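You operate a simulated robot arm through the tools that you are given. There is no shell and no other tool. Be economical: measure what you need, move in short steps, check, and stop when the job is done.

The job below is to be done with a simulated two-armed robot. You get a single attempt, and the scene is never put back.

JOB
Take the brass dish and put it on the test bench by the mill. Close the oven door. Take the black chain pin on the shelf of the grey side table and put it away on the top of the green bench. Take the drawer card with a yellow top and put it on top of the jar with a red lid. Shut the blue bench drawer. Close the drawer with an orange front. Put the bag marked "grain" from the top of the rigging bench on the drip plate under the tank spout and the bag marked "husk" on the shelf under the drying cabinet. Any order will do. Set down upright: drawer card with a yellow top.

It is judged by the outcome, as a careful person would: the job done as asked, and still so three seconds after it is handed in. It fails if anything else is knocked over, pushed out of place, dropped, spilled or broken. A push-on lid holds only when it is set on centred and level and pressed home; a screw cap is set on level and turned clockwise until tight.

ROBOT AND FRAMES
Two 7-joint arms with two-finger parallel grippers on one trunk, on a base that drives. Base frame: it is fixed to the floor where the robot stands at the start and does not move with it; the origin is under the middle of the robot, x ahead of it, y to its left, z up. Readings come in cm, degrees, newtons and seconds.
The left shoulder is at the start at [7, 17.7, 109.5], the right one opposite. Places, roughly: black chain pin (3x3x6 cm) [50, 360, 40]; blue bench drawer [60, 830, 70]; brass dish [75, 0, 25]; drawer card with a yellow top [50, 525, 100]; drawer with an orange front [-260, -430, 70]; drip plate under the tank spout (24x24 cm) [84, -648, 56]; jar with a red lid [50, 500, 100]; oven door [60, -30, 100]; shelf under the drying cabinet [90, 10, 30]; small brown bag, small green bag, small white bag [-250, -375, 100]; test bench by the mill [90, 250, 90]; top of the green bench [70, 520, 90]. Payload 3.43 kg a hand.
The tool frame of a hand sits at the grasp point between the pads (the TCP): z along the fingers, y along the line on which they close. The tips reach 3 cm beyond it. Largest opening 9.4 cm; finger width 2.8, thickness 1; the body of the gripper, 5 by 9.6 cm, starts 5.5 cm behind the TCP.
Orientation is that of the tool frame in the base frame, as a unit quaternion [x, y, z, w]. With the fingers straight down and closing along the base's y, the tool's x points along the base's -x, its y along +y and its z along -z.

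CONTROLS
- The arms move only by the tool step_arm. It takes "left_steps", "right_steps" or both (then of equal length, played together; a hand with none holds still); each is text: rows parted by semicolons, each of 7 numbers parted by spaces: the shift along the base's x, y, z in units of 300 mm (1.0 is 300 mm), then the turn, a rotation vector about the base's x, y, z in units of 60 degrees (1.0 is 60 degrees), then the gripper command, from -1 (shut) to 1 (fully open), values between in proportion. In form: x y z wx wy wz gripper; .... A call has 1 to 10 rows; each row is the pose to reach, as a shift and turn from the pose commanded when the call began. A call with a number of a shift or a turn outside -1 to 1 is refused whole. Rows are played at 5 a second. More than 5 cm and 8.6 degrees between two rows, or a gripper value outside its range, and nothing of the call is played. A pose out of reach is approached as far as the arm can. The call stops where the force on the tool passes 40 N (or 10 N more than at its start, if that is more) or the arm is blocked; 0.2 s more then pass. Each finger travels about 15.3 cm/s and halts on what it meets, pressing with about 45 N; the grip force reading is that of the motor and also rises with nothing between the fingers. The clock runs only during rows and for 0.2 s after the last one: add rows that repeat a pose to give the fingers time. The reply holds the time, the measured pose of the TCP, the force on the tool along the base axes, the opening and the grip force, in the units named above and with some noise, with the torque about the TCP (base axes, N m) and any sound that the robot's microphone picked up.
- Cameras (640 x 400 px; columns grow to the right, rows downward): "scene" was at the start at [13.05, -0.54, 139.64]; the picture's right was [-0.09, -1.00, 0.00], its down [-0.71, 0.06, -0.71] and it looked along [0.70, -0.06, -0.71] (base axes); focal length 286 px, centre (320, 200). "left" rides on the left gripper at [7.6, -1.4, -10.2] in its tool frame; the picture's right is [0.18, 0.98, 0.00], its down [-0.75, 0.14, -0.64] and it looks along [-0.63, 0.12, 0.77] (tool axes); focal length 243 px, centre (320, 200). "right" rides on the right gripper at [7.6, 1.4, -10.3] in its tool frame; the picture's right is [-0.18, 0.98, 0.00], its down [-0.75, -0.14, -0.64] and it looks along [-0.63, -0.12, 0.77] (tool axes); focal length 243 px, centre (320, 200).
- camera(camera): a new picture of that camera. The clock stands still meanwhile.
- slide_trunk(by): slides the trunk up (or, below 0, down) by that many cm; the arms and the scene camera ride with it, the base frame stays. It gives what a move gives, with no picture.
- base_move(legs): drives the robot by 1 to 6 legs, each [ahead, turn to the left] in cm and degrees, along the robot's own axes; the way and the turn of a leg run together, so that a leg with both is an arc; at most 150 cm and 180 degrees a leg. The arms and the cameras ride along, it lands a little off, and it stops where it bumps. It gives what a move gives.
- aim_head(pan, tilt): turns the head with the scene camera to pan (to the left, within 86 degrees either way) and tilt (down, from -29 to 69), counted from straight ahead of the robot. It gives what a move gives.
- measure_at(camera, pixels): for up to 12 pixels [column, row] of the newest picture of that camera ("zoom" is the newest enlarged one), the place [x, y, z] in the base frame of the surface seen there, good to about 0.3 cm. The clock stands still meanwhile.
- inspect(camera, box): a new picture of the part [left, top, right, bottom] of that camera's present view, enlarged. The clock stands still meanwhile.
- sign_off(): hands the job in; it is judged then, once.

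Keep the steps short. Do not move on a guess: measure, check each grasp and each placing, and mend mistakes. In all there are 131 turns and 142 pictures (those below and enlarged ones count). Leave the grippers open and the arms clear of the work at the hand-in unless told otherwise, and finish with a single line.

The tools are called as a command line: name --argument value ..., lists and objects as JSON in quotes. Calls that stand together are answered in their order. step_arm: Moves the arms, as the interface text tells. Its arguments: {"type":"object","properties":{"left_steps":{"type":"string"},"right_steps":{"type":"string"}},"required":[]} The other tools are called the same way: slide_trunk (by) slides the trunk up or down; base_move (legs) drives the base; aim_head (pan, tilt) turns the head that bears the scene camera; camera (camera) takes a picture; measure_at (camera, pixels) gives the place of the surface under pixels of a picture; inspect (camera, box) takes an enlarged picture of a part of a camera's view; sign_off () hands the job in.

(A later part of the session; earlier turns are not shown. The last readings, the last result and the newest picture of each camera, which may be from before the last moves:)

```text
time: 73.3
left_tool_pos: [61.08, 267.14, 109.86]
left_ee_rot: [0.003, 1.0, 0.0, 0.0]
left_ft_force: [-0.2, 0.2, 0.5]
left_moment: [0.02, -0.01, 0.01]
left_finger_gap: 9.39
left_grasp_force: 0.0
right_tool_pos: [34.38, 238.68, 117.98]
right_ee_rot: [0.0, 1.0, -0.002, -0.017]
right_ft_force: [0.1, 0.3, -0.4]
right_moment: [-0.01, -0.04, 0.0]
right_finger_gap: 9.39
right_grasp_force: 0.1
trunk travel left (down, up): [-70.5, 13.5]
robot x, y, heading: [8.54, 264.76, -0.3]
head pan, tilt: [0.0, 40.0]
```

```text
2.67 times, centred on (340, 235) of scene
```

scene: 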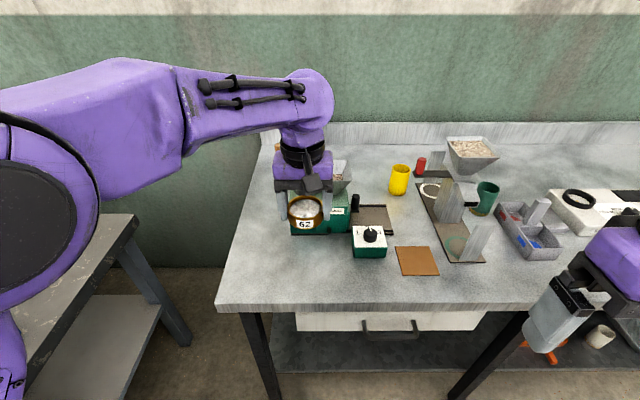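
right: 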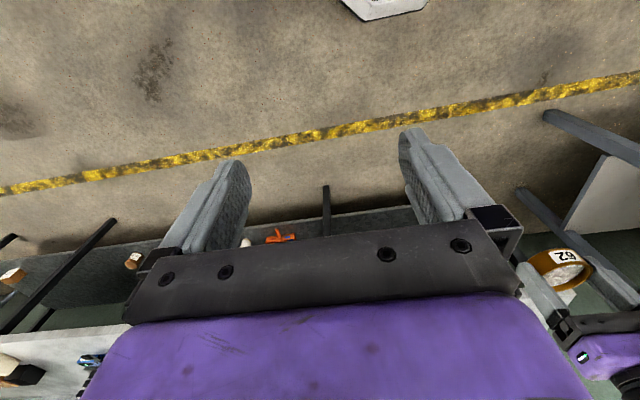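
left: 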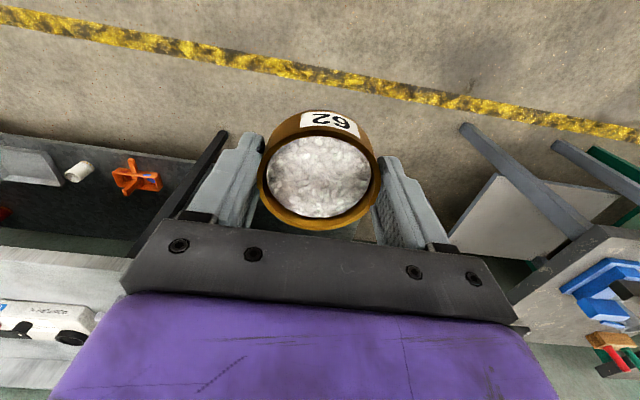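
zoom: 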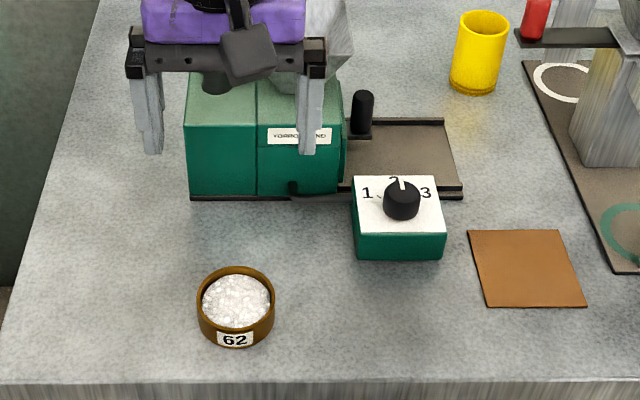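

The dish stands well. Next: back away, drive to y≈355, lower the trunk and look at the grey side table.

base_move --legs '[[-60, 0], [0, 90], [92, 0], [0, -90]]'

slide_trunk --by -40

aim_head --pan 0 --tilt 28

camera --camera "scene"

```text
time: 88.6
left_tool_pos: [1.95, 359.07, 109.8]
left_ee_rot: [-0.004, 1.0, 0.0, -0.001]
left_ft_force: [-0.6, 0.3, -0.1]
left_moment: [0.0, 0.01, -0.03]
left_finger_gap: 9.38
left_grasp_force: 0.1
right_tool_pos: [-24.49, 330.29, 118.02]
right_ee_rot: [-0.007, 1.0, -0.002, -0.017]
right_ft_force: [0.2, 0.3, 0.5]
right_moment: [-0.01, 0.02, 0.03]
right_finger_gap: 9.4
right_grasp_force: 0.2
trunk travel left (down, up): [-70.5, 13.5]
robot x, y, heading: [-50.91, 356.04, 0.5]
head pan, tilt: [0.0, 40.0]
```

```text
time: 92.5
left_tool_pos: [1.94, 359.05, 69.82]
left_ee_rot: [-0.004, 1.0, 0.0, 0.0]
left_ft_force: [-0.7, 0.8, 0.0]
left_moment: [0.01, 0.01, 0.01]
left_finger_gap: 9.42
left_grasp_force: 0.0
right_tool_pos: [-24.55, 330.39, 77.85]
right_ee_rot: [-0.007, 1.0, -0.001, -0.016]
right_ft_force: [-0.2, -0.7, 0.0]
right_moment: [-0.02, -0.03, 0.0]
right_finger_gap: 9.38
right_grasp_force: 0.0
trunk travel left (down, up): [-30.5, 53.5]
robot x, y, heading: [-51.1, 355.95, 0.5]
head pan, tilt: [0.0, 40.0]
```

```text
time: 93.2
left_tool_pos: [1.9, 359.05, 69.65]
left_ee_rot: [-0.005, 1.0, -0.001, 0.0]
left_ft_force: [1.1, 0.1, 0.0]
left_moment: [0.0, -0.01, -0.01]
left_finger_gap: 9.4
left_grasp_force: 0.0
right_tool_pos: [-24.59, 330.27, 77.95]
right_ee_rot: [-0.007, 1.0, -0.002, -0.016]
right_ft_force: [-0.1, 0.0, -0.1]
right_moment: [0.01, 0.02, 0.02]
right_finger_gap: 9.41
right_grasp_force: 0.0
trunk travel left (down, up): [-30.5, 53.5]
robot x, y, heading: [-50.85, 355.97, 0.1]
head pan, tilt: [0.0, 28.0]
```

```text
112 pictures are left
```

scene: 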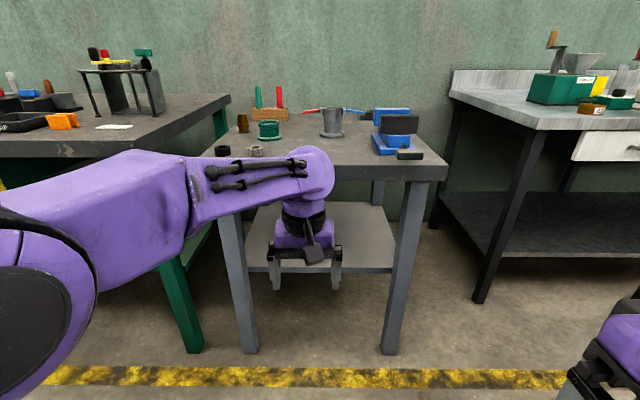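

The hand hides the shelf. I'll move it 24 cm left and look again.

step_arm --left_steps "0 0.16 0 0 0 0 1;0 0.32 0 0 0 0 1;0 0.48 0 0 0 0 1;0 0.64 0 0 0 0 1;0 0.8 0 0 0 0 1"

camera --camera "scene"

inspect --camera "scene" --box '[220, 170, 440, 300]'

```text
time: 94.4
left_tool_pos: [1.8, 383.02, 69.63]
left_ee_rot: [-0.004, 1.0, -0.001, 0.0]
left_ft_force: [-0.9, 0.5, 0.6]
left_moment: [0.0, -0.02, 0.02]
left_finger_gap: 9.39
left_grasp_force: 0.1
right_tool_pos: [-24.5, 330.31, 78.04]
right_ee_rot: [-0.007, 1.0, -0.002, -0.017]
right_ft_force: [0.0, 0.0, -0.6]
right_moment: [0.0, 0.0, 0.01]
right_finger_gap: 9.41
right_grasp_force: 0.0
trunk travel left (down, up): [-30.5, 53.5]
robot x, y, heading: [-50.75, 356.17, 0.5]
head pan, tilt: [0.0, 28.0]
```

```text
111 pictures are left
```

scene: 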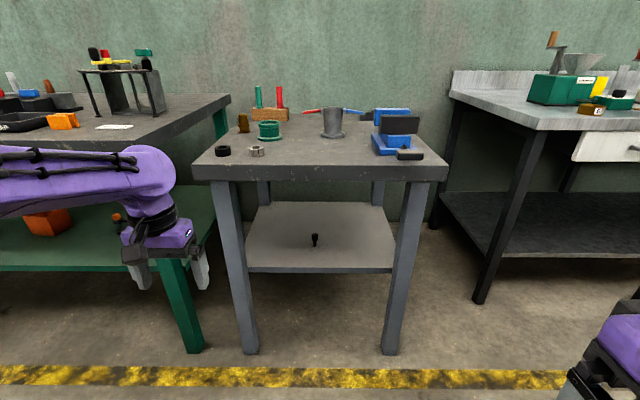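

```text
2.91 times, centred on (330, 235) of scene
```

zoom: 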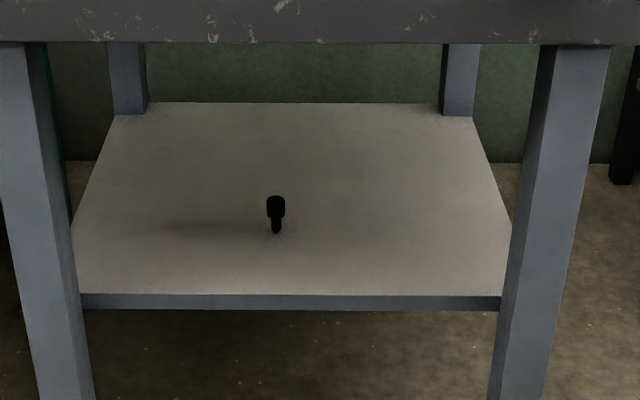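

inspect --camera "scene" --box '[290, 220, 340, 255]'

measure_at --camera "scene" --pixels '[[315, 239], [316, 235], [315, 245], [320, 270], [229, 230], [412, 230], [232, 330], [392, 330], [320, 165], [320, 180], [250, 262], [394, 262]]'

measure_at --camera "zoom" --pixels '[[320, 170], [320, 210], [325, 250], [325, 300], [325, 330], [280, 210], [360, 210]]'

```text
11.43 times, centred on (315, 238) of scene
```

zoom: 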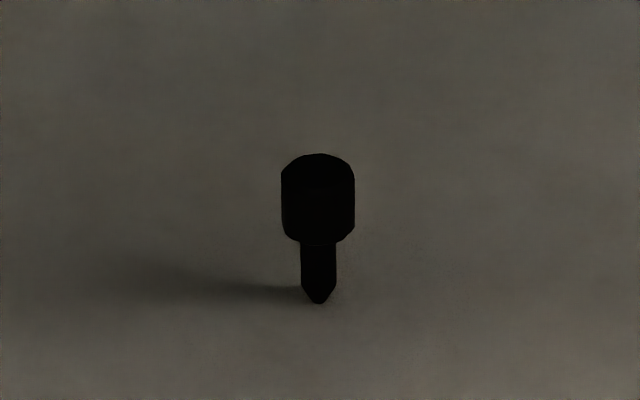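

```text
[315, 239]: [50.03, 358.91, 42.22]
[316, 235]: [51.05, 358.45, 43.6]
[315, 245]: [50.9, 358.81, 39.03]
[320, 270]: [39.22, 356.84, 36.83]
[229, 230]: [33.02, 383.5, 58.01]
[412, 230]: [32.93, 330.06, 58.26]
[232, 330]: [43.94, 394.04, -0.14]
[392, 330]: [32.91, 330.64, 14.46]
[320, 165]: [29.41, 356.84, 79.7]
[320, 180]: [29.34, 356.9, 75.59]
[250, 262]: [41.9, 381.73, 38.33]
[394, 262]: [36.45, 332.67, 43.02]
```

```text
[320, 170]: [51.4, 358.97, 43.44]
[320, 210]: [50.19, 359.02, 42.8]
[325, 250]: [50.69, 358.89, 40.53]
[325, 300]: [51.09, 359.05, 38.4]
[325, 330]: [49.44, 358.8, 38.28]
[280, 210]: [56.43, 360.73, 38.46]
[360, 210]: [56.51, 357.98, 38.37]
```

The pin stands at (51, 358.9), its head at z 41–44. I'll lower the trunk 30 cm, bring the left hand to y 359 at z≈43 with fingers open, so it can drive in around the pin.

slide_trunk --by -30

step_arm --left_steps "0.03 -0.15 0.02 0 0 0 1;0.06 -0.3 0.04 0 0 0 1;0.09 -0.45 0.06 0 0 0 1;0.12 -0.6 0.08 0 0 0 1;0.15 -0.75 0.1 0 0 0 1;0.17 -0.8 0.11 0 0 0 1;0.17 -0.8 0.11 0 0 0 1"

base_move --legs '[[18, 0]]'

camera --camera "scene"

camera --camera "left"

```text
time: 97.4
left_tool_pos: [1.85, 383.01, 39.57]
left_ee_rot: [-0.005, 1.0, -0.001, 0.001]
left_ft_force: [-0.3, 0.2, 0.5]
left_moment: [-0.02, 0.02, 0.02]
left_finger_gap: 9.37
left_grasp_force: 0.0
right_tool_pos: [-24.44, 330.46, 47.86]
right_ee_rot: [-0.007, 1.0, -0.002, -0.017]
right_ft_force: [-0.3, -0.6, 0.0]
right_moment: [0.02, -0.03, -0.01]
right_finger_gap: 9.41
right_grasp_force: 0.1
trunk travel left (down, up): [-0.5, 83.5]
robot x, y, heading: [-50.53, 356.12, 0.9]
head pan, tilt: [0.0, 28.0]
```

```text
time: 99.0
left_tool_pos: [6.94, 358.82, 43.04]
left_ee_rot: [-0.004, 1.0, 0.0, 0.0]
left_ft_force: [-0.2, 0.7, 0.1]
left_moment: [0.01, -0.01, -0.03]
left_finger_gap: 9.4
left_grasp_force: 0.0
right_tool_pos: [-24.55, 330.34, 47.81]
right_ee_rot: [-0.007, 1.0, -0.001, -0.018]
right_ft_force: [-0.1, 0.5, 0.3]
right_moment: [-0.01, 0.01, 0.03]
right_finger_gap: 9.39
right_grasp_force: 0.1
trunk travel left (down, up): [-0.5, 83.5]
robot x, y, heading: [-50.68, 355.98, 0.3]
head pan, tilt: [0.0, 28.0]
```

```text
time: 100.5
left_tool_pos: [25.18, 358.64, 42.83]
left_ee_rot: [-0.002, 1.0, 0.001, 0.0]
left_ft_force: [0.0, 1.4, -0.4]
left_moment: [-0.03, -0.03, 0.01]
left_finger_gap: 9.38
left_grasp_force: 0.1
right_tool_pos: [-6.49, 330.32, 47.85]
right_ee_rot: [-0.004, 1.0, -0.002, -0.016]
right_ft_force: [-0.6, 0.2, 0.0]
right_moment: [0.02, -0.02, 0.04]
right_finger_gap: 9.42
right_grasp_force: 0.2
trunk travel left (down, up): [-0.5, 83.5]
robot x, y, heading: [-32.46, 356.24, 0.2]
head pan, tilt: [0.0, 28.0]
```

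```text
108 pictures are left
```

scene: 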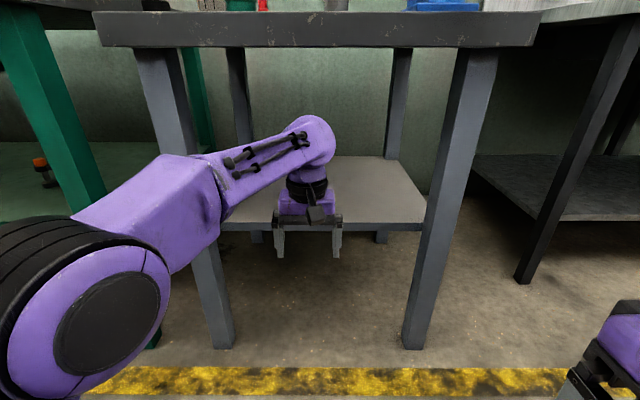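

```text
107 pictures are left
```

left: 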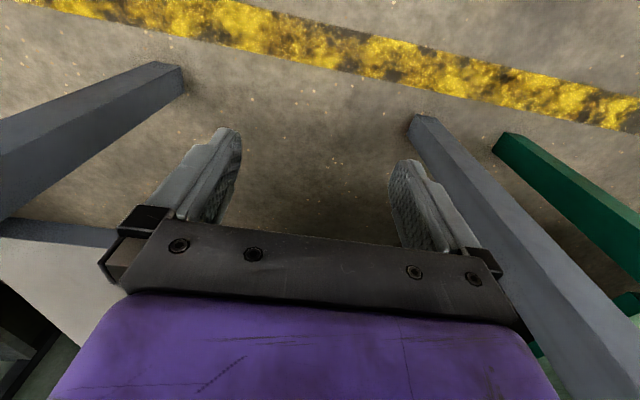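

Clear path between the legs. Driving 25.5 cm in.

base_move --legs '[[25.3, 0]]'

camera --camera "left"

camera --camera "scene"

```text
time: 102.4
left_tool_pos: [51.3, 358.66, 42.87]
left_ee_rot: [-0.002, 1.0, 0.0, 0.0]
left_ft_force: [-0.8, 0.0, 0.6]
left_moment: [0.05, -0.01, 0.04]
left_finger_gap: 9.37
left_grasp_force: 0.0
right_tool_pos: [19.56, 330.32, 47.92]
right_ee_rot: [-0.004, 1.0, -0.002, -0.016]
right_ft_force: [0.2, 0.5, 0.6]
right_moment: [0.0, 0.01, -0.01]
right_finger_gap: 9.39
right_grasp_force: 0.1
trunk travel left (down, up): [-0.5, 83.5]
robot x, y, heading: [-6.78, 356.4, 0.3]
head pan, tilt: [0.0, 28.0]
```

```text
106 pictures are left
```

left: 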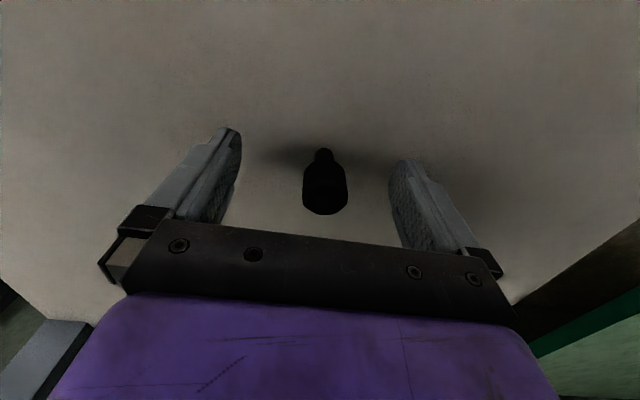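

```text
105 pictures are left
```

scene: 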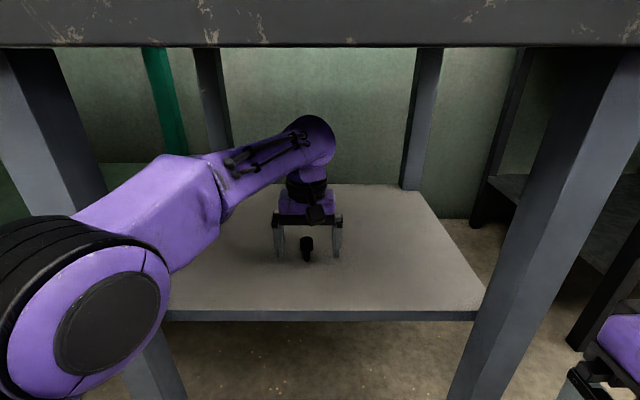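

The pin stands between the fingers. I'll check its place.

measure_at --camera "left" --pixels '[[325, 205], [325, 180], [306, 190], [346, 190], [323, 155]]'

```text
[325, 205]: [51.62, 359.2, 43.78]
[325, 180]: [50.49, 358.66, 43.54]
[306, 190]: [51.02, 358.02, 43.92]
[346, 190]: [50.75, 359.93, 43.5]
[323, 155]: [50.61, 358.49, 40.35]
```

Centred within 0.3 cm. I'll adjust and close.

step_arm --left_steps "-0.01 0.007 0 0 0 0 1;-0.01 0.007 0 0 0 0 0.5;-0.01 0.007 0 0 0 0 0;-0.01 0.007 0 0 0 0 -0.4;-0.01 0.007 0 0 0 0 -0.7;-0.01 0.007 0 0 0 0 -1;-0.01 0.007 0 0 0 0 -1"

step_arm --left_steps "0 0 0.05 0 0 0 -1;0 0 0.1 0 0 0 -1;0 0 0.1 0 0 0 -1"

camera --camera "left"

```text
time: 104.0
left_tool_pos: [50.94, 358.9, 42.89]
left_ee_rot: [-0.002, 1.0, 0.0, 0.0]
left_ft_force: [-0.1, 0.0, 1.1]
left_moment: [-0.01, 0.02, 0.0]
left_finger_gap: 2.28
left_grasp_force: 45.1
right_tool_pos: [19.54, 330.38, 47.92]
right_ee_rot: [-0.004, 1.0, -0.002, -0.017]
right_ft_force: [0.1, -0.1, -0.7]
right_moment: [0.01, -0.01, 0.04]
right_finger_gap: 9.42
right_grasp_force: 0.1
trunk travel left (down, up): [-0.5, 83.5]
robot x, y, heading: [-6.29, 356.48, -0.1]
head pan, tilt: [0.0, 28.0]
```

```text
time: 104.8
left_tool_pos: [51.03, 358.84, 45.88]
left_ee_rot: [-0.001, 1.0, 0.0, 0.0]
left_ft_force: [-0.1, 0.4, -0.9]
left_moment: [0.01, 0.02, -0.01]
left_finger_gap: 2.29
left_grasp_force: 45.4
right_tool_pos: [19.68, 330.41, 47.87]
right_ee_rot: [-0.004, 1.0, -0.002, -0.017]
right_ft_force: [-0.2, 0.5, -0.6]
right_moment: [-0.04, 0.03, -0.02]
right_finger_gap: 9.41
right_grasp_force: 0.1
trunk travel left (down, up): [-0.5, 83.5]
robot x, y, heading: [-6.81, 356.16, 0.1]
head pan, tilt: [0.0, 28.0]
```

```text
104 pictures are left
```

left: 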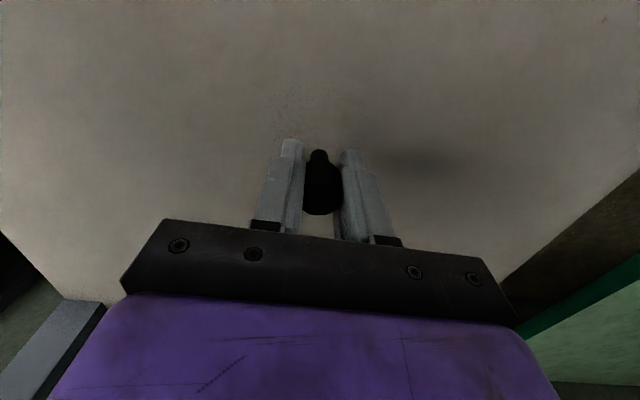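

The pin is held. I'll back out, raise the trunk 70 cm, drive to y≈500 and look at the green bench.

base_move --legs '[[-52, 0]]'

slide_trunk --by 40

slide_trunk --by 32

base_move --legs '[[0, 90], [138, 0], [0, -90]]'

step_arm --left_steps "0 0.13 0 0 0 0 -1;0 0.28 0 0 0 0 -1;0 0.43 0 0 0 0 -1;0 0.58 0 0 0 0 -1;0 0.73 0 0 0 0 -1"

camera --camera "scene"

```text
time: 107.8
left_tool_pos: [-1.39, 358.52, 45.82]
left_ee_rot: [0.003, 1.0, 0.0, 0.0]
left_ft_force: [-0.3, -0.9, -1.0]
left_moment: [0.01, 0.0, 0.0]
left_finger_gap: 2.28
left_grasp_force: 45.4
right_tool_pos: [-33.09, 330.27, 47.76]
right_ee_rot: [0.0, 1.0, -0.002, -0.017]
right_ft_force: [-0.6, 0.3, 0.8]
right_moment: [0.02, -0.01, -0.02]
right_finger_gap: 9.4
right_grasp_force: 0.0
trunk travel left (down, up): [-0.5, 83.5]
robot x, y, heading: [-58.72, 356.33, -0.4]
head pan, tilt: [0.0, 28.0]
```

```text
time: 111.7
left_tool_pos: [-1.32, 358.36, 85.83]
left_ee_rot: [0.002, 1.0, 0.0, 0.0]
left_ft_force: [-0.2, -0.2, -0.9]
left_moment: [0.01, -0.03, 0.01]
left_finger_gap: 2.27
left_grasp_force: 45.0
right_tool_pos: [-33.13, 330.17, 87.85]
right_ee_rot: [0.001, 1.0, -0.001, -0.017]
right_ft_force: [-0.8, -1.0, 0.0]
right_moment: [-0.01, -0.02, -0.02]
right_finger_gap: 9.41
right_grasp_force: 0.0
trunk travel left (down, up): [-40.5, 43.5]
robot x, y, heading: [-58.77, 356.58, -0.4]
head pan, tilt: [0.0, 28.0]
```

```text
time: 114.8
left_tool_pos: [-1.44, 358.51, 117.8]
left_ee_rot: [0.002, 1.0, 0.0, 0.0]
left_ft_force: [-0.3, 0.4, -0.1]
left_moment: [0.02, 0.01, 0.04]
left_finger_gap: 2.26
left_grasp_force: 45.5
right_tool_pos: [-33.0, 330.19, 119.84]
right_ee_rot: [0.0, 1.0, -0.001, -0.018]
right_ft_force: [0.3, 0.1, -0.6]
right_moment: [0.02, 0.03, -0.01]
right_finger_gap: 9.4
right_grasp_force: 0.0
trunk travel left (down, up): [-72.5, 11.5]
robot x, y, heading: [-58.55, 356.26, -0.6]
head pan, tilt: [0.0, 28.0]
```

```text
time: 129.3
left_tool_pos: [-4.43, 497.44, 117.84]
left_ee_rot: [-0.021, 1.0, 0.0, 0.0]
left_ft_force: [-0.1, -0.5, -1.3]
left_moment: [-0.03, -0.01, 0.01]
left_finger_gap: 2.31
left_grasp_force: 44.7
right_tool_pos: [-34.78, 467.66, 119.94]
right_ee_rot: [-0.023, 1.0, -0.002, -0.017]
right_ft_force: [0.1, -0.5, 0.3]
right_moment: [-0.03, -0.02, 0.01]
right_finger_gap: 9.39
right_grasp_force: 0.0
trunk travel left (down, up): [-72.5, 11.5]
robot x, y, heading: [-61.89, 492.75, 2.4]
head pan, tilt: [0.0, 28.0]
```

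```text
time: 130.5
left_tool_pos: [-4.48, 519.55, 117.94]
left_ee_rot: [-0.019, 1.0, -0.001, -0.001]
left_ft_force: [0.6, -0.1, -0.9]
left_moment: [-0.02, 0.01, 0.01]
left_finger_gap: 2.29
left_grasp_force: 45.1
right_tool_pos: [-34.85, 467.83, 119.99]
right_ee_rot: [-0.024, 1.0, -0.003, -0.018]
right_ft_force: [0.0, 0.2, 1.3]
right_moment: [-0.01, -0.02, -0.02]
right_finger_gap: 9.4
right_grasp_force: 0.1
trunk travel left (down, up): [-72.5, 11.5]
robot x, y, heading: [-62.13, 492.13, 2.4]
head pan, tilt: [0.0, 28.0]
```

```text
103 pictures are left
```

scene: 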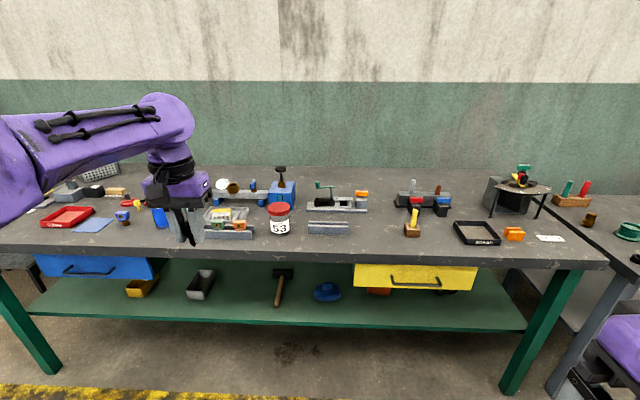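

I see the red-lidded jar at (280,218) and small cards at (225,218). I'll enlarge and measure.

inspect --camera "scene" --box '[180, 180, 360, 290]'

measure_at --camera "zoom" --pixels '[[125, 105], [150, 110], [220, 150], [110, 160], [145, 165], [210, 165], [353, 95], [353, 175], [353, 110], [320, 130], [390, 130], [290, 215]]'

```text
3.56 times, centred on (270, 235) of scene
```

zoom: 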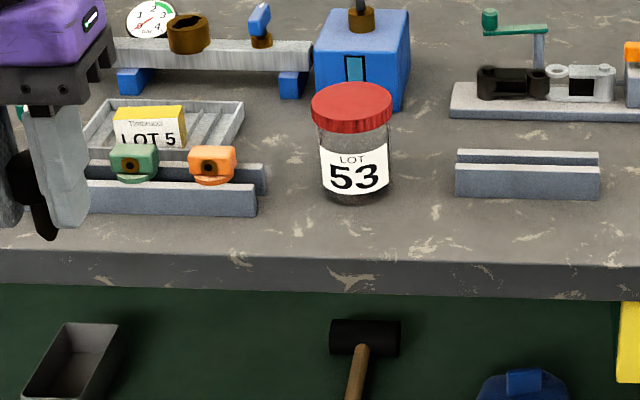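

```text
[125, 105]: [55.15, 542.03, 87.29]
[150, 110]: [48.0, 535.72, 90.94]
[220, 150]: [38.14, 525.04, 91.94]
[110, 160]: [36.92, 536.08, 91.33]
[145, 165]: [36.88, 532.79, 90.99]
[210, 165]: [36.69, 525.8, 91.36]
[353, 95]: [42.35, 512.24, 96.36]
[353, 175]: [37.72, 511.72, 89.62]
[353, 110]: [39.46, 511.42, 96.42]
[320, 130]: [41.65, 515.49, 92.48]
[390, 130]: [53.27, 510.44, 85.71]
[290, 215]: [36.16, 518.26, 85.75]
```

I'll look for a free spot for the pin between the jar and the rails, and measure the card.

measure_at --camera "zoom" --pixels '[[425, 140], [425, 170], [458, 190], [598, 190], [456, 155], [598, 155], [452, 115], [520, 135], [425, 110], [425, 240]]'

measure_at --camera "scene" --pixels '[[375, 230], [385, 215], [370, 245], [395, 235], [350, 228], [405, 235], [402, 225], [371, 210], [365, 250]]'

inspect --camera "scene" --box '[195, 195, 265, 245]'

```text
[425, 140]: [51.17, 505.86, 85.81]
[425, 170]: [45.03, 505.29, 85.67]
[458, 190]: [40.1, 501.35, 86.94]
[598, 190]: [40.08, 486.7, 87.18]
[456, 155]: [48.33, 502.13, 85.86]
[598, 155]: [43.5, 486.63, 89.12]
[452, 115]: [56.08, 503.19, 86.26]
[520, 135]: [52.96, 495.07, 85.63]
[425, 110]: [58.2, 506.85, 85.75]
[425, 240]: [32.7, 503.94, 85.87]
```

```text
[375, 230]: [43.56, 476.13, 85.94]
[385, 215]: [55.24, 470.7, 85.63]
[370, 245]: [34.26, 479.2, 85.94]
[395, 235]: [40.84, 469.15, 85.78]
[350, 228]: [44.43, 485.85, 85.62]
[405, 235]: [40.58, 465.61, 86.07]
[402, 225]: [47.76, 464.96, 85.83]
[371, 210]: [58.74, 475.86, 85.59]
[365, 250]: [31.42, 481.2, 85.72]
```

```text
8.00 times, centred on (230, 220) of scene
```

zoom: 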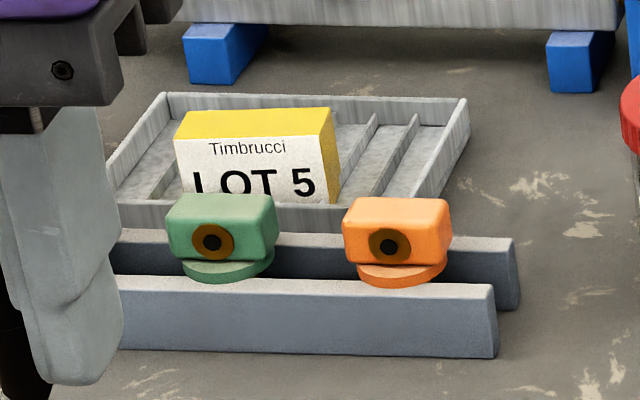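

A clear spot for the pin is (46, 476). I'll reposition the robot to y≈476 and bring the left hand inward.

base_move --legs '[[0, -25], [40, 0], [0, 22.6], [10, 0]]'

step_arm --left_steps "0 -0.15 0 0 0 0 -1;0 -0.3 0 0 0 0 -1;0 -0.45 0 0 0 0 -1;0 -0.6 0 0 0 0 -1;0 -0.73 0 0 0 0 -1;0 -0.73 0 0 0 0 -1"

aim_head --pan 0 --tilt 40

camera --camera "scene"

```text
time: 136.2
left_tool_pos: [43.33, 501.78, 117.99]
left_ee_rot: [-0.003, 1.0, 0.0, 0.0]
left_ft_force: [0.5, -0.3, -1.4]
left_moment: [0.02, -0.05, 0.01]
left_finger_gap: 2.29
left_grasp_force: 45.1
right_tool_pos: [11.22, 451.37, 120.07]
right_ee_rot: [-0.005, 1.0, -0.002, -0.017]
right_ft_force: [-0.6, 0.0, -0.9]
right_moment: [-0.01, -0.03, 0.02]
right_finger_gap: 9.4
right_grasp_force: 0.0
trunk travel left (down, up): [-72.5, 11.5]
robot x, y, heading: [-15.25, 477.51, 0.1]
head pan, tilt: [0.0, 28.0]
```

```text
time: 137.6
left_tool_pos: [43.68, 479.92, 118.0]
left_ee_rot: [-0.002, 1.0, -0.001, 0.0]
left_ft_force: [-0.2, -0.2, -0.4]
left_moment: [-0.04, -0.02, 0.01]
left_finger_gap: 2.31
left_grasp_force: 44.9
right_tool_pos: [11.29, 451.33, 119.99]
right_ee_rot: [-0.004, 1.0, -0.001, -0.018]
right_ft_force: [0.3, 0.3, 0.1]
right_moment: [-0.02, -0.02, -0.01]
right_finger_gap: 9.38
right_grasp_force: 0.1
trunk travel left (down, up): [-72.5, 11.5]
robot x, y, heading: [-14.77, 477.44, -0.1]
head pan, tilt: [0.0, 28.0]
```

```text
time: 138.4
left_tool_pos: [43.47, 479.72, 118.05]
left_ee_rot: [-0.002, 1.0, 0.0, -0.001]
left_ft_force: [-0.3, 1.3, -0.7]
left_moment: [-0.02, 0.0, 0.01]
left_finger_gap: 2.3
left_grasp_force: 44.8
right_tool_pos: [11.24, 451.24, 119.96]
right_ee_rot: [-0.004, 1.0, -0.002, -0.017]
right_ft_force: [0.7, -0.1, -0.1]
right_moment: [-0.01, 0.0, -0.02]
right_finger_gap: 9.42
right_grasp_force: 0.0
trunk travel left (down, up): [-72.5, 11.5]
robot x, y, heading: [-15.23, 477.26, 0.2]
head pan, tilt: [0.0, 40.0]
```

```text
100 pictures are left
```

scene: 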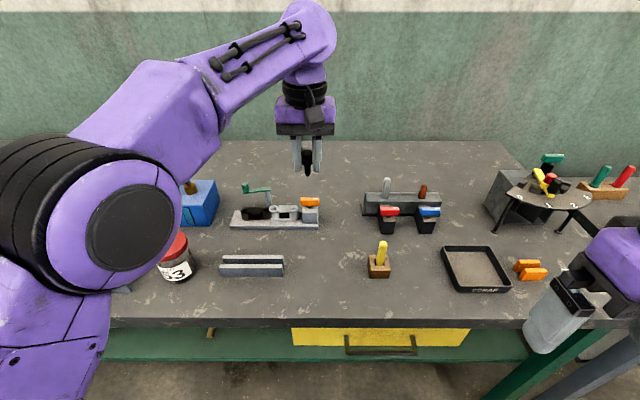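

I'll lower with the trunk 22 cm, then the arm shift to (46, 476) and down.

slide_trunk --by -22

step_arm --left_steps "0.083 -0.133 0 0 0 0 -1;0.083 -0.133 -0.12 0 0 0 -1;0.083 -0.133 -0.16 0 0 0 -1;0.083 -0.133 -0.175 0 0 0 -1;0.083 -0.133 -0.175 0 0 0 -1"

inspect --camera "scene" --box '[250, 180, 410, 290]'

camera --camera "left"

```text
time: 140.7
left_tool_pos: [43.55, 479.68, 96.02]
left_ee_rot: [-0.002, 1.0, 0.001, 0.0]
left_ft_force: [0.1, -0.7, -0.6]
left_moment: [0.03, -0.03, -0.04]
left_finger_gap: 2.26
left_grasp_force: 45.2
right_tool_pos: [11.13, 451.44, 97.87]
right_ee_rot: [-0.004, 1.0, -0.002, -0.017]
right_ft_force: [0.4, 0.0, -0.1]
right_moment: [-0.04, -0.03, 0.01]
right_finger_gap: 9.4
right_grasp_force: 0.0
trunk travel left (down, up): [-50.5, 33.5]
robot x, y, heading: [-15.08, 477.41, 0.2]
head pan, tilt: [0.0, 40.0]
```

```text
time: 141.9
left_tool_pos: [46.23, 475.84, 90.69]
left_ee_rot: [-0.001, 1.0, 0.001, 0.0]
left_ft_force: [0.7, 1.0, -1.0]
left_moment: [0.02, 0.02, 0.0]
left_finger_gap: 2.3
left_grasp_force: 44.9
left hand out of reach, approached as far as the arm can: row 1, 2
right_tool_pos: [11.33, 451.43, 97.88]
right_ee_rot: [-0.004, 1.0, -0.002, -0.017]
right_ft_force: [-0.2, -0.5, 0.6]
right_moment: [-0.01, 0.0, -0.01]
right_finger_gap: 9.4
right_grasp_force: 0.1
trunk travel left (down, up): [-50.5, 33.5]
robot x, y, heading: [-15.17, 477.12, 0.2]
head pan, tilt: [0.0, 40.0]
```

```text
3.64 times, centred on (330, 235) of scene
```

zoom: 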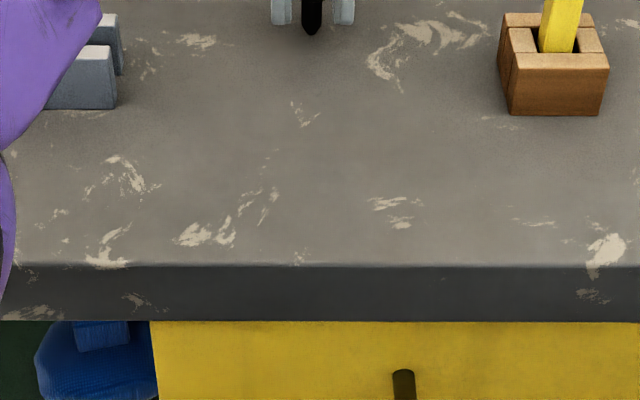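

```text
98 pictures are left
```

left: 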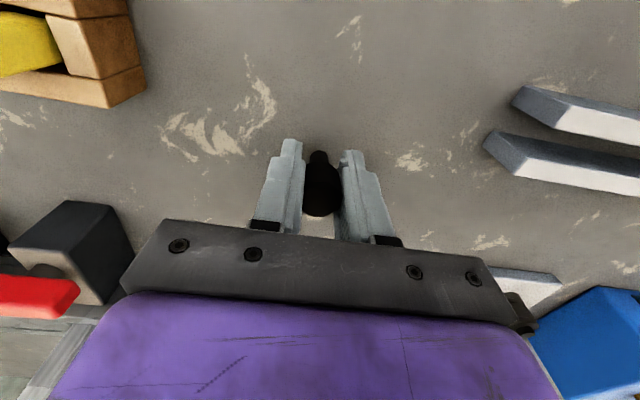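

Clear around it. Lowering in small steps to contact.

step_arm --left_steps "0 0 -0.008 0 0 0 -1;0 0 -0.014 0 0 0 -1;0 0 -0.02 0 0 0 -1;0 0 -0.02 0 0 0 -1"

```text
time: 142.9
left_tool_pos: [45.98, 475.93, 90.34]
left_ee_rot: [-0.002, 1.0, -0.001, 0.003]
left_ft_force: [6.5, -1.1, 16.9]
left_moment: [-0.03, -0.32, 0.03]
left_finger_gap: 2.34
left_grasp_force: 45.1
right_tool_pos: [11.16, 451.24, 97.9]
right_ee_rot: [-0.004, 1.0, -0.002, -0.017]
right_ft_force: [-0.1, -0.6, -0.5]
right_moment: [-0.01, -0.02, 0.0]
right_finger_gap: 9.38
right_grasp_force: 0.0
trunk travel left (down, up): [-50.5, 33.5]
robot x, y, heading: [-15.2, 476.93, 0.2]
head pan, tilt: [0.0, 40.0]
```

Touching with 17 N. Ease up, open slowly, lift straight.

step_arm --left_steps "0 0 0.007 0 0 0 -1;0 0 0.007 0 0 0 -0.45;0 0 0.007 0 0 0 -0.35;0 0 0.007 0 0 0 0;0 0 0.007 0 0 0 0.5;0 0 0.1 0 0 0 0.5;0 0 0.22 0 0 0 0.5;0 0 0.34 0 0 0 0.5"

inspect --camera "scene" --box '[250, 130, 410, 240]'

```text
time: 144.7
left_tool_pos: [43.43, 479.54, 101.0]
left_ee_rot: [-0.002, 1.0, -0.001, 0.002]
left_ft_force: [-1.0, 0.6, 0.7]
left_moment: [-0.03, -0.09, -0.01]
left_finger_gap: 7.03
left_grasp_force: 0.0
left hand out of reach, approached as far as the arm can: row 6, 7, 8
right_tool_pos: [10.92, 451.45, 98.01]
right_ee_rot: [-0.004, 1.0, -0.002, -0.016]
right_ft_force: [-0.4, 0.1, -0.4]
right_moment: [0.02, -0.06, 0.0]
right_finger_gap: 9.39
right_grasp_force: 0.1
trunk travel left (down, up): [-50.5, 33.5]
robot x, y, heading: [-15.18, 477.37, 0.3]
head pan, tilt: [0.0, 40.0]
```

```text
3.64 times, centred on (330, 185) of scene
```

zoom: 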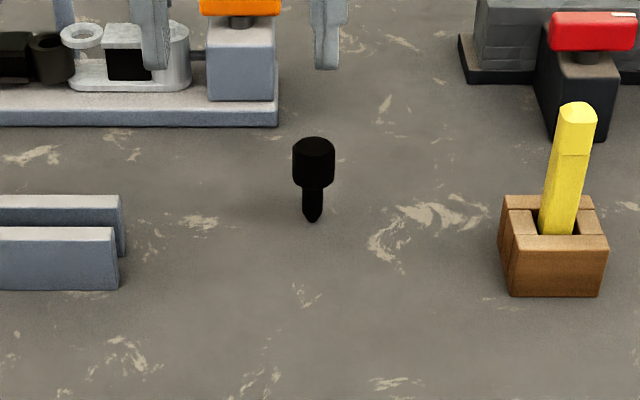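

The pin stands upright. Now I'll raise the trunk 18 cm, and reposition the robot to y≈516 for the card and jar.

slide_trunk --by 18

base_move --legs '[[-25, 0], [0, 90], [39, 0], [0, -90], [15, 0]]'

step_arm --left_steps "-0.1 0.1 0 0 0 0 1;-0.2 0.2 0 0 0 0 1;-0.2 0.35 0 0 0 0 1;-0.2 0.5 0 0 0 0 1;-0.2 0.65 0 0 0 0 1;-0.2 0.8 0 0 0 0 1;-0.2 0.95 0 0 0 0 1"

aim_head --pan 10 --tilt 45

camera --camera "scene"

```text
time: 146.7
left_tool_pos: [43.79, 479.57, 118.76]
left_ee_rot: [-0.001, 1.0, 0.0, 0.0]
left_ft_force: [-0.5, 0.7, 0.4]
left_moment: [-0.01, -0.01, 0.01]
left_finger_gap: 7.06
left_grasp_force: 0.0
right_tool_pos: [11.26, 451.24, 115.96]
right_ee_rot: [-0.004, 1.0, -0.002, -0.018]
right_ft_force: [0.8, 0.8, 0.3]
right_moment: [-0.04, -0.05, 0.0]
right_finger_gap: 9.4
right_grasp_force: 0.1
trunk travel left (down, up): [-68.5, 15.5]
robot x, y, heading: [-14.94, 477.41, 0.0]
head pan, tilt: [0.0, 40.0]
```

```text
time: 159.2
left_tool_pos: [33.84, 517.58, 118.77]
left_ee_rot: [0.003, 1.0, -0.001, 0.002]
left_ft_force: [0.1, 0.8, -0.1]
left_moment: [0.02, 0.01, -0.01]
left_finger_gap: 7.05
left_grasp_force: 0.1
right_tool_pos: [1.1, 489.63, 115.9]
right_ee_rot: [0.0, 1.0, -0.002, -0.017]
right_ft_force: [0.3, -0.3, 0.3]
right_moment: [0.0, 0.0, -0.03]
right_finger_gap: 9.4
right_grasp_force: 0.1
trunk travel left (down, up): [-68.5, 15.5]
robot x, y, heading: [-24.78, 515.9, -0.2]
head pan, tilt: [0.0, 40.0]
```

```text
time: 160.8
left_tool_pos: [27.88, 546.15, 118.65]
left_ee_rot: [0.003, 1.0, -0.001, 0.0]
left_ft_force: [-0.4, 0.2, -0.6]
left_moment: [-0.02, -0.02, -0.02]
left_finger_gap: 9.39
left_grasp_force: 0.0
right_tool_pos: [1.21, 490.0, 115.84]
right_ee_rot: [-0.001, 1.0, -0.002, -0.016]
right_ft_force: [-0.1, 0.1, 0.7]
right_moment: [0.0, -0.01, 0.02]
right_finger_gap: 9.39
right_grasp_force: 0.0
trunk travel left (down, up): [-68.5, 15.5]
robot x, y, heading: [-24.77, 515.99, -0.3]
head pan, tilt: [0.0, 40.0]
```

```text
time: 161.5
left_tool_pos: [27.91, 545.95, 118.78]
left_ee_rot: [0.002, 1.0, 0.001, 0.001]
left_ft_force: [0.2, -0.9, -0.5]
left_moment: [0.03, -0.03, -0.02]
left_finger_gap: 9.38
left_grasp_force: 0.0
right_tool_pos: [1.13, 489.76, 115.87]
right_ee_rot: [0.0, 1.0, -0.002, -0.016]
right_ft_force: [0.0, 0.9, -0.3]
right_moment: [-0.04, -0.04, 0.02]
right_finger_gap: 9.41
right_grasp_force: 0.0
trunk travel left (down, up): [-68.5, 15.5]
robot x, y, heading: [-24.58, 516.07, -0.4]
head pan, tilt: [10.0, 45.0]
```

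```text
96 pictures are left
```

scene: 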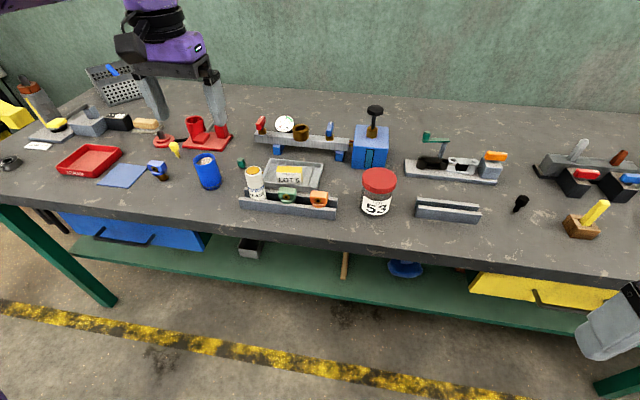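

inspect --camera "scene" --box '[225, 140, 415, 240]'

inspect --camera "scene" --box '[240, 145, 340, 215]'

```text
3.37 times, centred on (320, 190) of scene
```

zoom: 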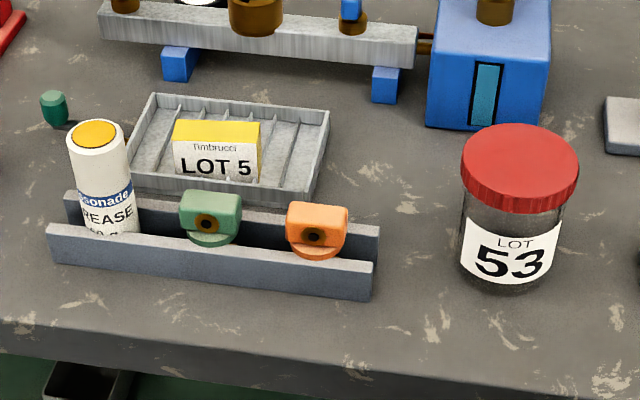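

```text
5.71 times, centred on (290, 180) of scene
```

zoom: 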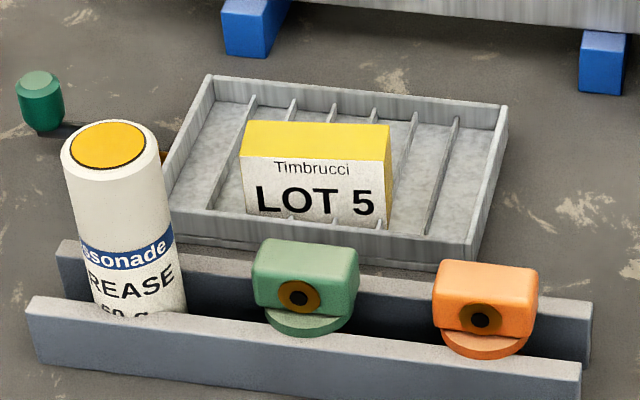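

measure_at --camera "zoom" --pixels '[[250, 128], [385, 130], [243, 158], [382, 162], [315, 140], [315, 160], [245, 210], [384, 222], [395, 165], [440, 180], [480, 225], [190, 200]]'

measure_at --camera "scene" --pixels '[[379, 181], [363, 183], [395, 183], [379, 172], [379, 190], [318, 197], [288, 192], [255, 168], [281, 201], [340, 212]]'

```text
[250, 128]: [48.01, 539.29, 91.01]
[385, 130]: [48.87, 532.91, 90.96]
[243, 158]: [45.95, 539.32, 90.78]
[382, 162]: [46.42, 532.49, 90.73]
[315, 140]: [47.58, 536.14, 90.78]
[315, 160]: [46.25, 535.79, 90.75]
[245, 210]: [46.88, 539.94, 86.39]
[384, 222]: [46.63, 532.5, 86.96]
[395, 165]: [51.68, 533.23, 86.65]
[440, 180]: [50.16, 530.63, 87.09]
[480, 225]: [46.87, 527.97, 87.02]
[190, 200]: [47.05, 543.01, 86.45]
```

```text
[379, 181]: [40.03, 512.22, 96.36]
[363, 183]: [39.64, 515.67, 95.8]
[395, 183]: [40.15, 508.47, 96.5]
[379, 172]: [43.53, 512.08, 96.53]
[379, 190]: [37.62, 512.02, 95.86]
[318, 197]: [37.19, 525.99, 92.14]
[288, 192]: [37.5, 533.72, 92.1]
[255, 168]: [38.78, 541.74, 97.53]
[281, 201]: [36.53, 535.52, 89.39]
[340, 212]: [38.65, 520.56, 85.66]
```

The card is at x 46–48.7, y 532.6–539.4, top z 90.9; the lid centre is (40.5, 512.1), z 96.4. I'll drive forward 17 cm, lower the trunk 8 cm, and put the hand above the card.

base_move --legs '[[17, 0]]'

slide_trunk --by -8

step_arm --left_steps "0.02 -0.11 0 0 0 0 1;0.05 -0.22 0 0 0 0 1;0.083 -0.333 0 0 0 0 1;0.083 -0.333 0 0 0 0 1"

camera --camera "left"

camera --camera "scene"

```text
time: 162.9
left_tool_pos: [44.81, 545.78, 118.74]
left_ee_rot: [0.003, 1.0, 0.0, 0.002]
left_ft_force: [0.1, 0.2, 0.4]
left_moment: [-0.01, 0.0, 0.03]
left_finger_gap: 9.41
left_grasp_force: 0.1
right_tool_pos: [18.14, 489.6, 115.88]
right_ee_rot: [0.001, 1.0, -0.002, -0.016]
right_ft_force: [-0.7, 0.3, -0.4]
right_moment: [0.0, 0.01, 0.01]
right_finger_gap: 9.4
right_grasp_force: 0.1
trunk travel left (down, up): [-68.5, 15.5]
robot x, y, heading: [-7.67, 515.89, -0.4]
head pan, tilt: [10.0, 45.0]
```

```text
time: 164.1
left_tool_pos: [44.94, 545.92, 110.78]
left_ee_rot: [0.002, 1.0, 0.001, 0.0]
left_ft_force: [-0.8, -0.6, -0.6]
left_moment: [-0.03, -0.01, 0.03]
left_finger_gap: 9.4
left_grasp_force: 0.0
right_tool_pos: [18.36, 489.71, 107.91]
right_ee_rot: [0.001, 1.0, -0.001, -0.016]
right_ft_force: [-0.3, -0.5, 0.3]
right_moment: [0.0, 0.0, 0.01]
right_finger_gap: 9.39
right_grasp_force: 0.1
trunk travel left (down, up): [-60.5, 23.5]
robot x, y, heading: [-8.01, 515.79, -0.6]
head pan, tilt: [10.0, 45.0]
```

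```text
time: 165.1
left_tool_pos: [47.57, 535.81, 110.85]
left_ee_rot: [0.003, 1.0, 0.0, 0.001]
left_ft_force: [0.0, 0.2, -0.3]
left_moment: [0.01, -0.03, 0.01]
left_finger_gap: 9.42
left_grasp_force: 0.1
right_tool_pos: [18.21, 489.69, 107.8]
right_ee_rot: [0.001, 1.0, -0.002, -0.017]
right_ft_force: [0.7, 0.1, -0.4]
right_moment: [-0.05, -0.01, 0.01]
right_finger_gap: 9.38
right_grasp_force: 0.0
trunk travel left (down, up): [-60.5, 23.5]
robot x, y, heading: [-7.75, 516.01, -0.4]
head pan, tilt: [10.0, 45.0]
```

```text
93 pictures are left
```

left: 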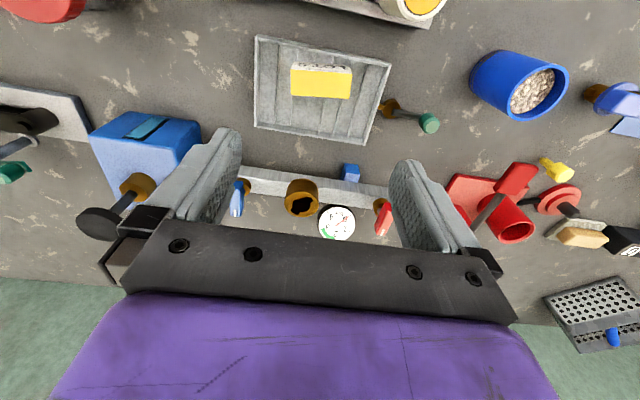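

```text
92 pictures are left
```

scene: 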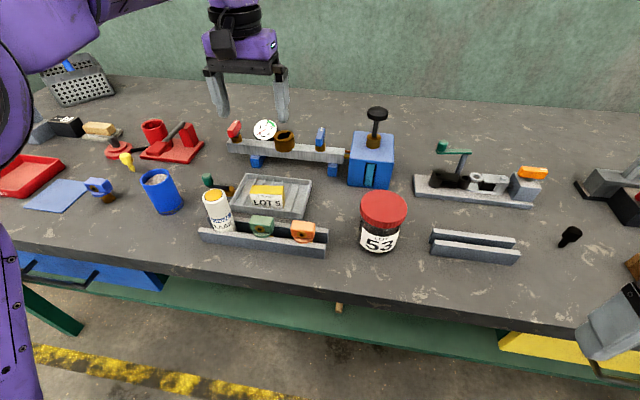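

I'll measure the yellow top in the wrist view and the lid in the scene view.

measure_at --camera "left" --pixels '[[321, 82], [293, 80], [349, 84], [321, 96], [321, 70], [321, 125], [271, 85], [372, 85], [300, 125]]'

measure_at --camera "scene" --pixels '[[384, 207], [363, 208], [405, 210], [384, 194], [384, 222]]'

```text
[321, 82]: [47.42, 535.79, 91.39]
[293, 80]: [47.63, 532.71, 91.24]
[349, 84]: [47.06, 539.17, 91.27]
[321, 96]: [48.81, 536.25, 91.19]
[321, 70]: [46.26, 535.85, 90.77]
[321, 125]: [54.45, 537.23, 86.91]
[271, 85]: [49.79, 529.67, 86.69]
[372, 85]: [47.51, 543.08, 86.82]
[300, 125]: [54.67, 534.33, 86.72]
```

```text
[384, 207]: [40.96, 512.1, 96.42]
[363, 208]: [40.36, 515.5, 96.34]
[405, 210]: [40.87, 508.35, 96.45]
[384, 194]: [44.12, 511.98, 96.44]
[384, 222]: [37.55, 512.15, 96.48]
```

The card centre is (47.45, 535.9), turned about 5°. I'll turn the hand 5° and lower to z 91.3, then close.

step_arm --left_steps "-0.004 0.003 -0.13 0 0 0.08 1;-0.004 0.003 -0.26 0 0 0.08 1;-0.004 0.003 -0.39 0 0 0.08 1;-0.004 0.003 -0.52 0 0 0.08 1;-0.004 0.003 -0.6 0 0 0.08 1;-0.004 0.003 -0.65 0 0 0.08 1;-0.004 0.003 -0.65 0 0 0.08 1"

camera --camera "left"

```text
time: 166.7
left_tool_pos: [47.25, 536.04, 91.2]
left_ee_rot: [-0.039, 0.999, 0.0, 0.0]
left_ft_force: [-0.4, -1.0, -0.3]
left_moment: [0.03, -0.01, -0.03]
left_finger_gap: 9.42
left_grasp_force: 0.1
right_tool_pos: [18.38, 489.69, 107.85]
right_ee_rot: [0.001, 1.0, -0.002, -0.017]
right_ft_force: [-0.7, 0.3, -0.2]
right_moment: [-0.01, -0.01, 0.01]
right_finger_gap: 9.41
right_grasp_force: 0.1
trunk travel left (down, up): [-60.5, 23.5]
robot x, y, heading: [-7.64, 515.85, -0.5]
head pan, tilt: [10.0, 45.0]
```

```text
91 pictures are left
```

left: 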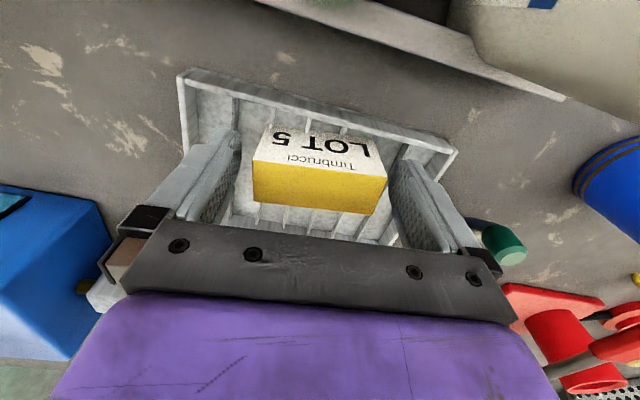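

The card sits centred between the fingers. Closing and lifting 3 cm.

step_arm --left_steps "0 0 0 0 0 0 0.6;0 0 0 0 0 0 0.4;0 0 0 0 0 0 0;0 0 0 0 0 0 -1;0 0 0 0 0 0 -1;0 0 0.05 0 0 0 -1;0 0 0.1 0 0 0 -1;0 0 0.1 0 0 0 -1"

camera --camera "left"

```text
time: 168.5
left_tool_pos: [47.16, 535.97, 94.32]
left_ee_rot: [-0.039, 0.999, -0.001, 0.0]
left_ft_force: [0.4, 0.7, -0.7]
left_moment: [-0.02, 0.02, 0.0]
left_finger_gap: 7.38
left_grasp_force: 45.1
right_tool_pos: [18.25, 489.63, 107.86]
right_ee_rot: [0.001, 1.0, -0.001, -0.017]
right_ft_force: [-1.2, -0.8, -0.2]
right_moment: [0.0, -0.01, 0.01]
right_finger_gap: 9.37
right_grasp_force: 0.1
trunk travel left (down, up): [-60.5, 23.5]
robot x, y, heading: [-7.46, 515.51, -0.6]
head pan, tilt: [10.0, 45.0]
```

```text
90 pictures are left
```

left: 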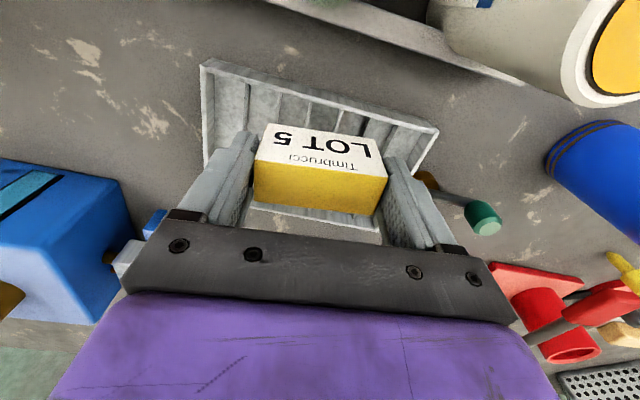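

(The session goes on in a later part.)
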